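You operate a simulated robot arm through the tools that you are given. There is no shell and no other tool. Be economical: measure what you need, move in short steps, check, and stop when the job is done.

You run a simulated robot arm. Do the job below in one go: nothing can be reset, and whatever is moved stays where it is left.

Task
Press the blue push button two times.

Only the result counts: the job must be done as asked and must still hold three seconds after the hand-in. Knocking over, shifting, dropping, spilling or breaking anything else fails it.

Robot
A 6-joint arm with a two-finger parallel gripper on a trunk, on a base that drives. Base frame: it is fixed to the floor where the robot stands at the start and does not move with it; the origin is under the middle of the robot, x ahead of it, y to its left, z up. Readings come in cm, degrees, newtons and seconds.
With the tool pointing down near the work surface it reaches from about 32 to 70 cm from the robot's upright axis, wherever it stands. Its first joint turns from -166.0 to 166.0 degrees. Places, roughly: blue push button [50, 0, 60]. Payload 4.1 kg.
The tool frame sits at the grasp point between the pads (the TCP): z along the fingers, y along the line on which they close. The tips reach 2.3 cm beyond it. Largest opening 9.4 cm; finger width 3.8, thickness 1; the body of the gripper, 5.4 by 9.6 cm, starts 3.9 cm behind the TCP.
Orientation is that of the tool frame in the base frame, as [roll, pitch, yaw] about the fixed x, y, z axes, in that order (R = Rz(yaw) Ry(pitch) Rx(roll)). With the fingers straight down and closing along the base's y, the tool's x points along the base's -x, its y along +y and its z along -z.

Tools
- The arm moves only by the tool move_arm. Its argument "plan" is a list of rows, each a list of 6 numbers: the shift along the base's x, y, z in cm, then the turn, a rotation vector about the base's x, y, z in degrees. In form: [[tx, ty, tz, wx, wy, wz], ...]. A call has 1 to 8 rows; each row shifts and turns the commanded pose from where the row before left it. "claw" is the gripper command, from -1 (shut) to 1 (fully open), values between in proportion, set as the call begins (left out, the last holds). Each row takes 0.2 s and may step no farther than 5 cm and 8.6 degrees from the row before; otherwise, or with a gripper value out of range, the whole call is refused. Where a pose cannot be reached the arm comes as near as it can. A force on the tool above 40 N (or 10 N above the force at the start of the call, whichever is more), or a blocked arm, ends the call early, and 0.2 s more pass. The fingers move at their own pace (about 4.5 cm/s each) and stop on an object; they squeeze with about 45 N. The grip force told is the motor's: it shows also when the fingers shut on nothing. Time passes only in rows, and 0.2 s behind the last, so rows that do not move let the fingers close. It gives the time, the measured TCP pose, the force on the tool (base axes), the opening and the grip force at its end, in the units of the frame above (readings bear some noise), and new pictures: "show" is both (left out), scene, wrist or none.
- Cameras (640 x 400 px; columns grow to the right, rows downward): "scene" is now at [0.7, 13.26, 130.26]; the picture's right is [-0.46, -0.89, 0.00], its down [-0.68, 0.36, -0.64] and it looks along [0.57, -0.30, -0.77] (base axes); focal length 259 px, centre (320, 200). "wrist" rides on the gripper at [8.6, 1.6, -7.4] in the tool frame; the picture's right is [-0.18, 0.98, 0.00], its down [-0.58, -0.11, -0.81] and it looks along [-0.79, -0.15, 0.59] (tool axes); focal length 243 px, centre (320, 200). There is no depth. A picture from a camera that has moved, and an enlarged one, comes with that camera's place and axes in the base frame and with its lens.
- raise_lower(by): slides the trunk up (or, below 0, down) by that many cm; the arm and the scene camera ride with it, the base frame stays. It gives what a move gives, with no picture.
- base_move(legs): drives the robot by 1 to 6 legs, each [ahead, turn to the left] in cm and degrees, along the robot's own axes; the way and the turn of a leg run together, so that a leg with both is an arc; at most 150 cm and 180 degrees a leg. The arm and the cameras ride along, it lands a little off, and it stops where it bumps. It gives what a move gives, and a new picture of the scene camera.
- aim_head(pan, tilt): turns the head with the scene camera to pan (to the left, within 155 degrees either way) and tilt (down, from -29 to 69), counted from straight ahead of the robot. It gives what a move gives, and a new picture of the scene camera.
- inspect(camera, box): a new picture of the part [left, top, right, bottom] of that camera's present view, enlarged. It takes no simulated time.
- finish_job(): hands the job in; it is judged then, once.

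Work in short steps. Places have to be worked out from the pictures, the camera data and where the tool is seen: move nearer, look again, correct. Check each grasp and each placing, and mend what went wrong. You have 120 turns and 170 pictures in all, those below and enlarged ones among them. Open the gripper and draw the arm clear of the work before you hand the job in, unless the task says otherwise; then end with one line.

The tools are called as a command line: name --pt "numbers of a row" for each row, then --argument value for the rest, lists and objects as JSON in quotes. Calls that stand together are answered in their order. move_arm: Moves the arm, as the interface text tells. Its arguments: {"type":"object","properties":{"plan":{"type":"array","items":{"type":"array","items":{"type":"number"}}},"claw":{"type":"number"},"show":{"type":"string","enum":["both","scene","wrist","none"]}},"required":["plan"]} The other tools are called the same way: raise_lower (by) slides the trunk up or down; base_move (legs) drives the base; aim_head (pan, tilt) turns the head that bears the scene camera; inspect (camera, box) takes an enlarged picture of a part of a camera's view; finish_job () hands the job in.

At the start:

```text
clock: 0.0
ee_pos: [42.42, -15.34, 77.93]
orientation: [-180.0, -0.1, 180.0]
wrist_force: [0.3, 0.5, -0.3]
width: 9.37
finger_force: 0.1
trunk travel left (down, up): [-27.5, 31.5]
robot x, y, heading: [-0.07, -0.08, -0.2]
head pan, tilt: [-27.6, 50.1]
```

scene: 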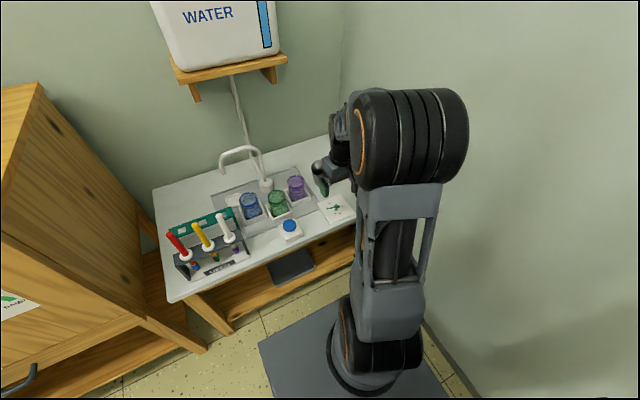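
wrist: 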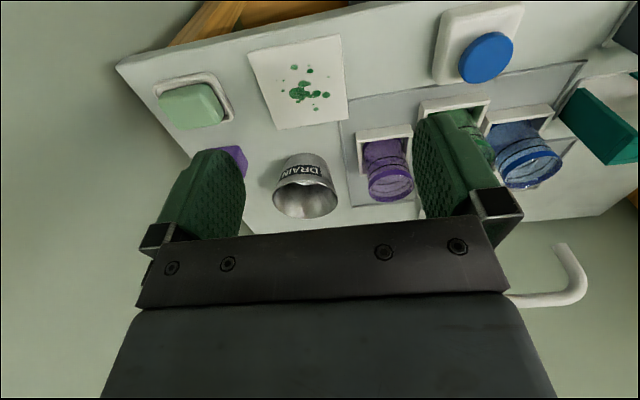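

The two cameras put the blue button at about [47, -0.3, 61]. I'll enlarge that area to see the height of the button and its neighbours.

inspect --camera "scene" --box '[220, 140, 360, 260]'

inspect --camera "wrist" --box '[380, 0, 600, 140]'

```text
3.33 times, centred on (290, 200) of scene
camera zoom: at [0.7, 13.26, 130.26], right [-0.46, -0.89, 0.0], down [-0.68, 0.36, -0.64], along [0.57, -0.3, -0.77], focal length 862 px, centre (420, 200)
```

zoom: 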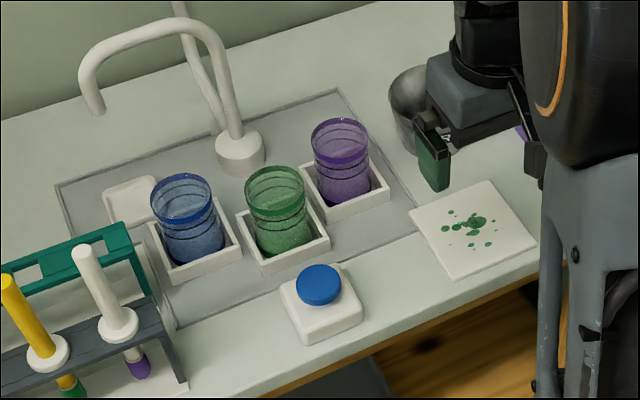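

```text
2.86 times, centred on (490, 70) of wrist
camera zoom: at [33.86, -13.64, 85.3], right [0.18, 0.98, 0.0], down [0.58, -0.11, 0.81], along [0.79, -0.15, -0.59], focal length 693 px, centre (-166, 571)
```

zoom: 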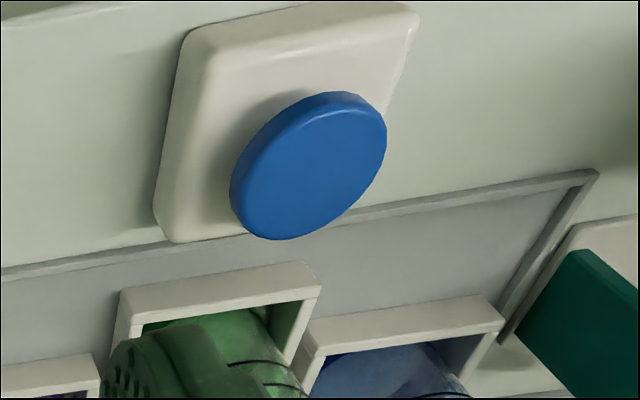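

The button top is at about [46.8, -0.3, 61.5], and the gripper body will clear the cups behind it. I'll shut the fingers and move over the button at the present height.

move_arm --pt "0 0 0 0 0 0" --pt "1 3.5 0 0 0 0" --pt "1 3.5 0 0 0 0" --pt "1 4 0 0 0 0" --pt "1.1 4 0 0 0 0" --pt "0 0 0 0 0 0" --pt "0 0 0 0 0 0" --claw -1

```text
clock: 1.6
ee_pos: [46.61, -0.29, 77.84]
orientation: [-180.0, 0.1, -179.9]
wrist_force: [0.0, 0.4, 0.0]
width: 0.0
finger_force: 42.5
trunk travel left (down, up): [-27.5, 31.5]
robot x, y, heading: [-0.12, 0.09, 0.1]
head pan, tilt: [-27.6, 50.1]
camera scene: at [0.71, 13.27, 130.26], right [-0.46, -0.89, 0.0], down [-0.68, 0.36, -0.64], along [0.57, -0.3, -0.77], focal length 259 px, centre (320, 200)
camera wrist: at [37.95, 1.4, 85.29], right [0.18, 0.98, 0.0], down [0.58, -0.11, 0.81], along [0.79, -0.15, -0.59], focal length 243 px, centre (320, 200)
```

scene: 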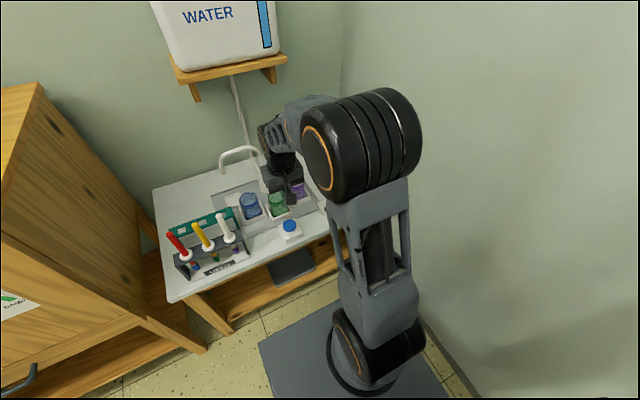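
wrist: 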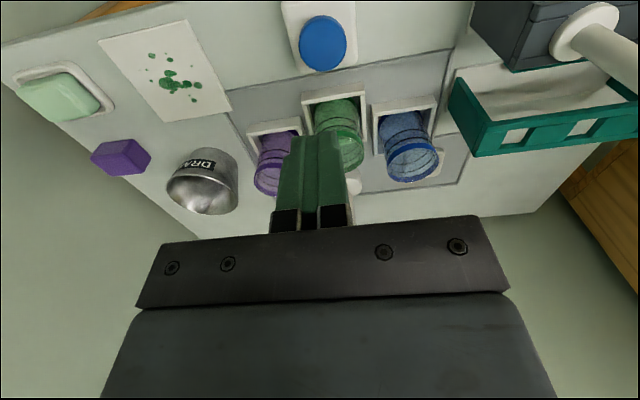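

The wrist view confirms the button at [46.8, 0, 61.5], directly below the tip. I'll come down until the tip is about 1.5–2 cm above it and look again.

move_arm --pt "0 0.2 -4 0 0 0" --pt "0 0 -4 0 0 0" --pt "0 0 -3.5 0 0 0" --pt "0 0 0 0 0 0"

inspect --camera "scene" --box '[220, 140, 360, 260]'

```text
clock: 2.6
ee_pos: [46.42, -0.09, 66.33]
orientation: [180.0, 0.1, 179.9]
wrist_force: [-0.5, 0.4, 0.4]
width: 0.01
finger_force: 42.2
trunk travel left (down, up): [-27.5, 31.5]
robot x, y, heading: [0.25, -0.14, -0.1]
head pan, tilt: [-27.6, 50.1]
camera scene: at [0.72, 13.27, 130.26], right [-0.46, -0.89, 0.0], down [-0.68, 0.36, -0.64], along [0.57, -0.3, -0.77], focal length 259 px, centre (320, 200)
camera wrist: at [37.89, 1.55, 73.72], right [0.18, 0.98, 0.0], down [0.58, -0.11, 0.81], along [0.79, -0.15, -0.59], focal length 243 px, centre (320, 200)
```

scene: 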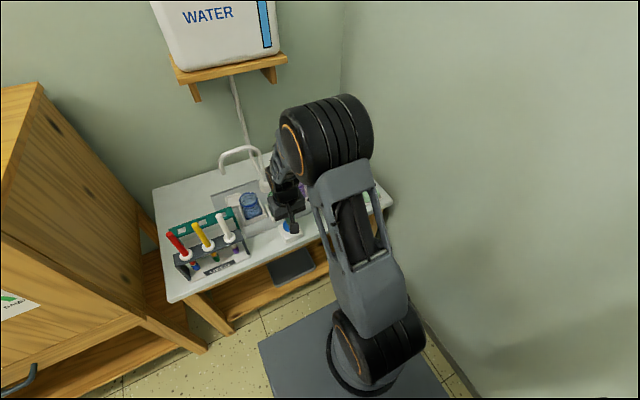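
wrist: 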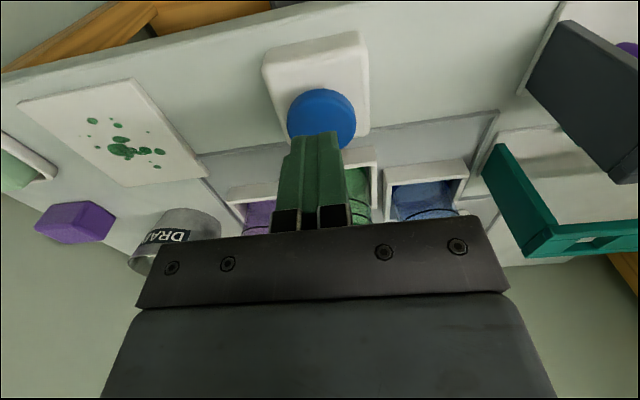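

```text
3.33 times, centred on (290, 200) of scene
camera zoom: at [0.72, 13.27, 130.26], right [-0.46, -0.89, 0.0], down [-0.68, 0.36, -0.64], along [0.57, -0.3, -0.77], focal length 862 px, centre (420, 200)
```

zoom: 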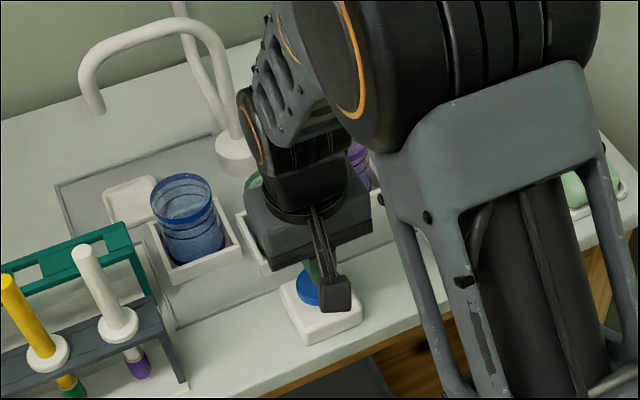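

Button centre reads about [46.3, 0.1], so the tip at z≈64 is centred over it. I'll lower in fine steps and watch the force.

move_arm --pt "0 0 -0.8 0 0 0" --pt "0 0 -0.6 0 0 0" --pt "0 0 -0.4 0 0 0" --pt "0 0 -0.3 0 0 0" --pt "0 0 0 0 0 0" --show "wrist"

```text
clock: 3.8
ee_pos: [46.66, -0.05, 64.21]
orientation: [-180.0, -0.1, 180.0]
wrist_force: [0.8, 0.4, 0.8]
width: 0.0
finger_force: 42.5
trunk travel left (down, up): [-27.5, 31.5]
robot x, y, heading: [-0.14, -0.01, 0.2]
head pan, tilt: [-27.6, 50.1]
camera wrist: at [37.95, 1.56, 71.68], right [0.18, 0.98, 0.0], down [0.58, -0.11, 0.81], along [0.79, -0.15, -0.59], focal length 243 px, centre (320, 200)
```

wrist: 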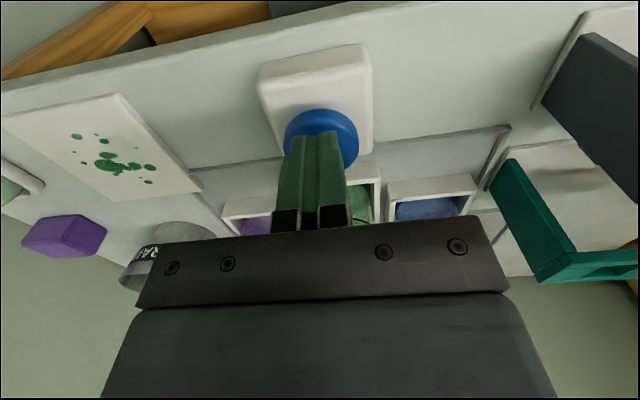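

Tip is at about z = 62 with no contact force yet. I'll go on in 0.2 cm steps.

move_arm --pt "0 0 -0.2 0 0 0" --pt "0 0 -0.2 0 0 0" --pt "0 0 -0.2 0 0 0" --pt "0 0 0 0 0 0" --show "wrist"

```text
clock: 4.8
ee_pos: [46.55, -0.08, 63.68]
orientation: [179.9, 0.0, -180.0]
wrist_force: [-0.6, 0.6, 0.9]
width: 0.0
finger_force: 42.7
trunk travel left (down, up): [-27.5, 31.5]
robot x, y, heading: [-0.08, 0.0, 0.0]
head pan, tilt: [-27.6, 50.1]
camera wrist: at [37.98, 1.56, 71.09], right [0.18, 0.98, 0.0], down [0.58, -0.11, 0.81], along [0.79, -0.15, -0.59], focal length 243 px, centre (320, 200)
```

wrist: 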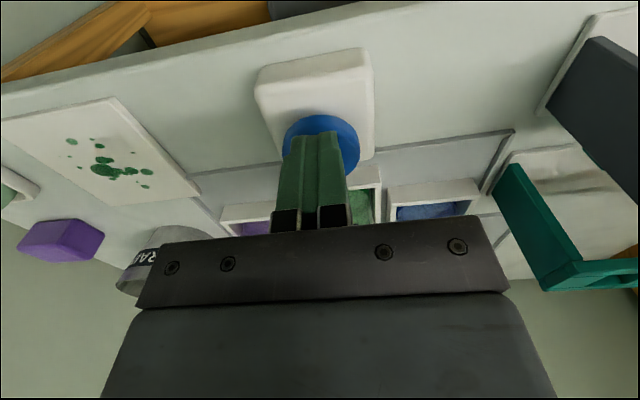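

Still no clear contact (tip ≈ 61.4). I'll continue downward in small steps.

move_arm --pt "0 0 -0.15 0 0 0" --pt "0 0 -0.15 0 0 0" --pt "0 0 -0.15 0 0 0" --pt "0 0 0 0 0 0" --show "wrist"

inspect --camera "wrist" --box '[240, 30, 400, 190]'

```text
clock: 5.8
ee_pos: [46.64, -0.04, 63.24]
orientation: [-180.0, 0.0, 180.0]
wrist_force: [0.3, 1.1, 2.2]
width: 0.0
finger_force: 42.1
trunk travel left (down, up): [-27.5, 31.5]
robot x, y, heading: [-0.23, 0.17, 0.1]
head pan, tilt: [-27.6, 50.1]
camera wrist: at [37.97, 1.54, 70.64], right [0.18, 0.98, 0.0], down [0.58, -0.11, 0.81], along [0.79, -0.15, -0.59], focal length 243 px, centre (320, 200)
```

wrist: 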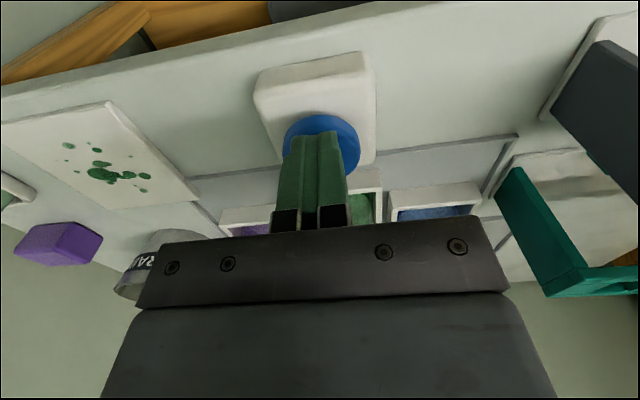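

```text
2.50 times, centred on (320, 110) of wrist
camera zoom: at [37.97, 1.54, 70.64], right [0.18, 0.98, 0.0], down [0.58, -0.11, 0.81], along [0.79, -0.15, -0.59], focal length 606 px, centre (320, 425)
```

zoom: 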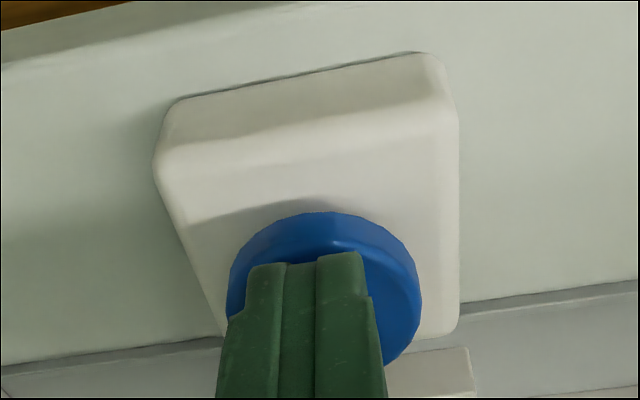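

Force now shows 2.2 N: contact, with the button's spring starting to give. I'll press deeper in small steps to the bottom of the stroke.

move_arm --pt "0 0 -0.15 0 0 0" --pt "0 0 -0.15 0 0 0" --pt "0 0 0 0 0 0" --show "none"

inspect --camera "wrist" --box '[240, 30, 400, 190]'

```text
clock: 6.6
ee_pos: [46.58, -0.18, 62.88]
orientation: [180.0, 0.1, -179.9]
wrist_force: [1.4, -0.6, 3.6]
width: 0.01
finger_force: 42.8
trunk travel left (down, up): [-27.5, 31.5]
robot x, y, heading: [0.32, 0.35, -0.2]
head pan, tilt: [-27.6, 50.1]
```

```text
2.50 times, centred on (320, 110) of wrist
camera zoom: at [37.97, 1.54, 70.37], right [0.18, 0.98, 0.0], down [0.58, -0.11, 0.81], along [0.79, -0.15, -0.59], focal length 606 px, centre (320, 425)
```

zoom: 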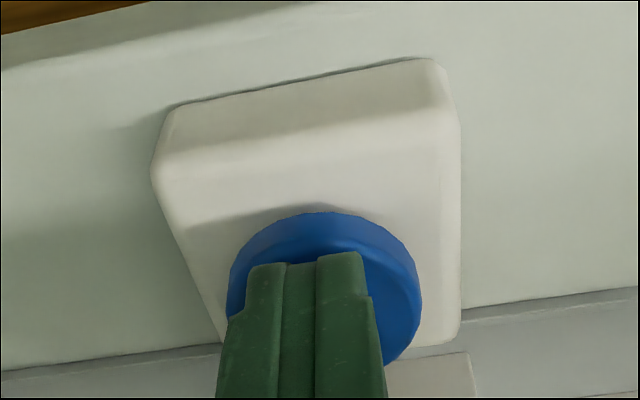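

The button moves down with the tip (3.6 N and rising). I'll press on in small steps until it bottoms out.

move_arm --pt "0 0 -0.15 0 0 0" --pt "0 0 -0.15 0 0 0" --pt "0 0 0 0 0 0" --show "none"

inspect --camera "wrist" --box '[240, 30, 400, 190]'

```text
clock: 7.4
ee_pos: [46.52, -0.07, 62.7]
orientation: [-179.9, 0.0, 179.9]
wrist_force: [0.7, -2.7, 4.5]
width: 0.0
finger_force: 42.2
trunk travel left (down, up): [-27.5, 31.5]
robot x, y, heading: [-0.06, 0.06, 0.2]
head pan, tilt: [-27.6, 50.1]
```

```text
2.50 times, centred on (320, 110) of wrist
camera zoom: at [37.96, 1.57, 70.07], right [0.18, 0.98, 0.0], down [0.58, -0.11, 0.81], along [0.79, -0.15, -0.59], focal length 606 px, centre (320, 425)
```

zoom: 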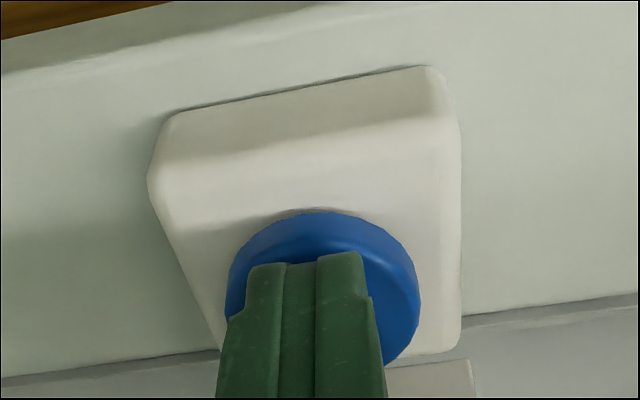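

The gap under the cap is nearly gone; still springy at 4.5 N. I'll press a bit more, watching for a sharp force rise.

move_arm --pt "0 0 -0.12 0 0 0" --pt "0 0 -0.12 0 0 0" --pt "0 0 0 0 0 0" --show "none"

inspect --camera "wrist" --box '[240, 30, 400, 190]'

```text
clock: 8.2
ee_pos: [46.57, -0.06, 62.43]
orientation: [-180.0, 0.1, -180.0]
wrist_force: [-2.1, -2.6, 16.1]
width: 0.0
finger_force: 42.3
trunk travel left (down, up): [-27.5, 31.5]
robot x, y, heading: [0.02, 0.11, -0.1]
head pan, tilt: [-27.6, 50.1]
```

```text
2.50 times, centred on (320, 110) of wrist
camera zoom: at [37.94, 1.58, 69.89], right [0.18, 0.98, 0.0], down [0.58, -0.11, 0.81], along [0.79, -0.15, -0.59], focal length 606 px, centre (320, 425)
```

zoom: 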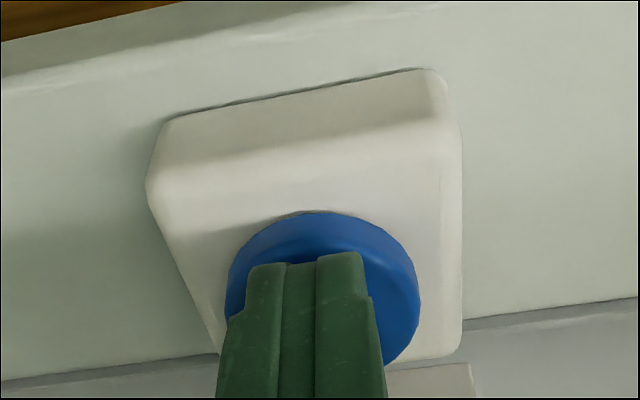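

Force jumped to 16 N: the button is bottomed out, first press done. I'll lift 2 cm to release it fully and check.

move_arm --pt "0 0 0.7 0 0 0" --pt "0 0 0.7 0 0 0" --pt "0 0 0.7 0 0 0" --pt "0 0 0 0 0 0" --pt "0 0 0 0 0 0"

inspect --camera "wrist" --box '[240, 30, 400, 190]'

```text
clock: 9.4
ee_pos: [46.67, -0.07, 64.64]
orientation: [-180.0, 0.0, 180.0]
wrist_force: [0.6, -0.2, -0.3]
width: 0.01
finger_force: 42.1
trunk travel left (down, up): [-27.5, 31.5]
robot x, y, heading: [-0.0, -0.05, 0.1]
head pan, tilt: [-27.6, 50.1]
camera scene: at [0.7, 13.26, 130.26], right [-0.46, -0.89, 0.0], down [-0.68, 0.36, -0.64], along [0.57, -0.3, -0.77], focal length 259 px, centre (320, 200)
camera wrist: at [37.97, 1.59, 71.95], right [0.18, 0.98, 0.0], down [0.58, -0.11, 0.81], along [0.79, -0.15, -0.59], focal length 243 px, centre (320, 200)
```

scene: 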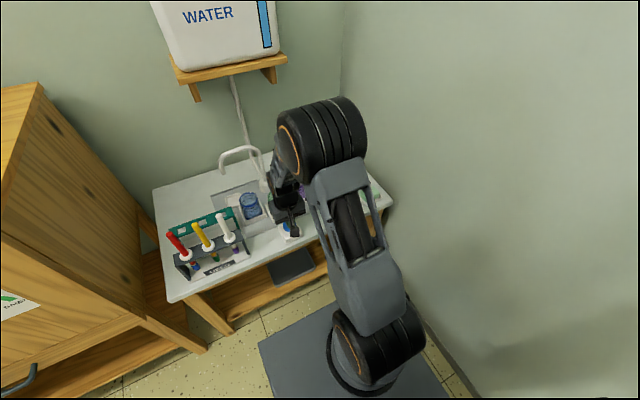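
wrist: 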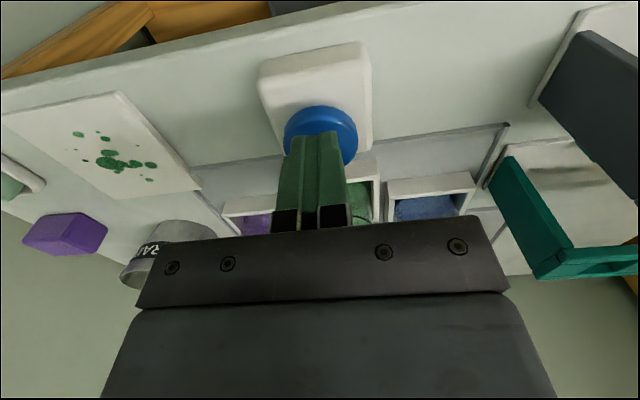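

```text
2.50 times, centred on (320, 110) of wrist
camera zoom: at [37.97, 1.59, 71.95], right [0.18, 0.98, 0.0], down [0.58, -0.11, 0.81], along [0.79, -0.15, -0.59], focal length 606 px, centre (320, 425)
```

zoom: 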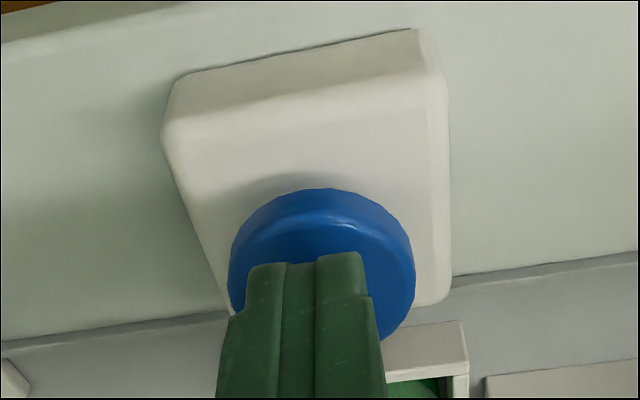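

The cap has sprung back up and the force is zero, so the button is released. Now the second press, to the same depth.

move_arm --pt "0 0 -0.6 0 0 0" --pt "0 0 -0.6 0 0 0" --pt "0 0 -0.4 0 0 0" --pt "0 0 -0.25 0 0 0" --pt "0 0 -0.15 0 0 0" --pt "0 0 -0.12 0 0 0" --pt "0 0 0 0 0 0" --show "none"

inspect --camera "wrist" --box '[240, 30, 400, 190]'

```text
clock: 11.0
ee_pos: [46.71, -0.01, 62.52]
orientation: [180.0, 0.1, -179.9]
wrist_force: [-3.0, 1.0, 16.8]
width: 0.01
finger_force: 42.7
trunk travel left (down, up): [-27.5, 31.5]
robot x, y, heading: [0.17, 0.15, -0.2]
head pan, tilt: [-27.6, 50.1]
```

```text
2.50 times, centred on (320, 110) of wrist
camera zoom: at [37.94, 1.59, 69.88], right [0.18, 0.98, 0.0], down [0.58, -0.11, 0.81], along [0.79, -0.15, -0.59], focal length 606 px, centre (320, 425)
```

zoom: 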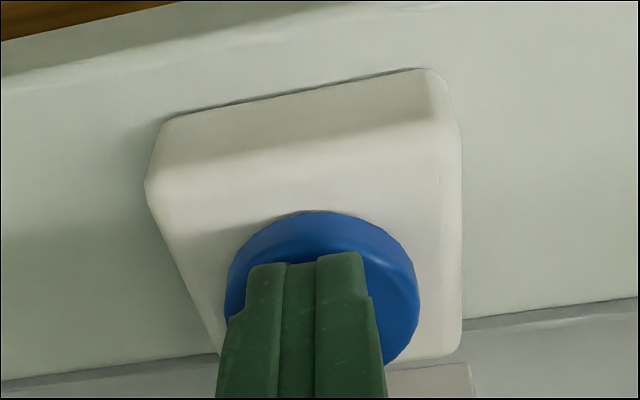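

Second press is fully bottomed (16.8 N). I'll rise straight up, well clear.

move_arm --pt "0 0 0.7 0 0 0" --pt "0 0 1.5 0 0 0" --pt "0 0 4 0 0 0" --pt "0 0 4.5 0 0 0" --pt "0 0 4.5 0 0 0" --pt "0 0 0 0 0 0" --show "none"

move_arm --pt "-1 -4 0 0 0 0" --pt "-1 -4 0 0 0 0" --pt "-1 -4 0 0 0 0" --pt "-1 -3.3 0 0 0 0" --pt "0 0 0 0 0 0" --pt "0 0 0 0 0 0" --pt "0 0 0 0 0 0" --claw 1

```text
clock: 12.4
ee_pos: [46.72, -0.03, 77.64]
orientation: [-180.0, 0.0, 180.0]
wrist_force: [0.7, -0.2, -0.5]
width: 0.0
finger_force: 42.1
trunk travel left (down, up): [-27.5, 31.5]
robot x, y, heading: [0.16, 0.14, 0.4]
head pan, tilt: [-27.6, 50.1]
```

```text
clock: 14.0
ee_pos: [42.64, -15.52, 77.54]
orientation: [-180.0, 0.0, -179.9]
wrist_force: [0.1, 0.2, -0.5]
width: 9.41
finger_force: 0.1
trunk travel left (down, up): [-27.5, 31.5]
robot x, y, heading: [-0.23, 0.18, 0.2]
head pan, tilt: [-27.6, 50.1]
camera scene: at [0.7, 13.26, 130.26], right [-0.46, -0.89, 0.0], down [-0.68, 0.36, -0.64], along [0.57, -0.3, -0.77], focal length 259 px, centre (320, 200)
camera wrist: at [34.07, -13.85, 84.98], right [0.18, 0.98, 0.0], down [0.58, -0.11, 0.81], along [0.79, -0.15, -0.59], focal length 243 px, centre (320, 200)
```

scene: 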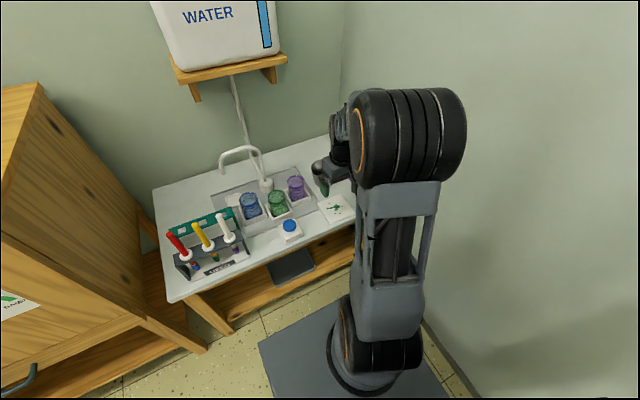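
wrist: 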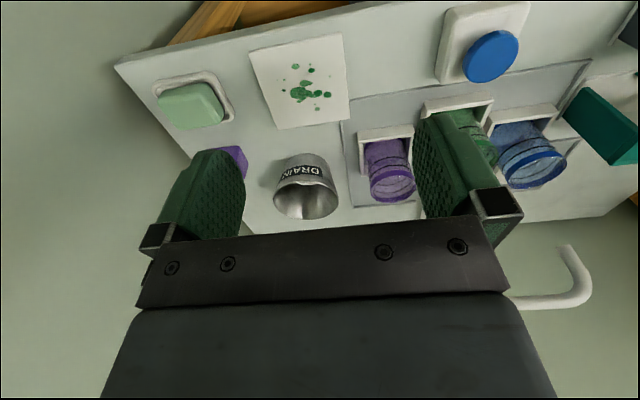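

The button has sprung back up, nothing else has moved, and the arm is clear with the gripper open. I'll hand in.

finish_job

```text
The job is handed in.
```

I pressed the blue push button two times, each press to the bottom of its travel and fully released. The arm is clear with the gripper open, and nothing else looks moved in the last pictures.
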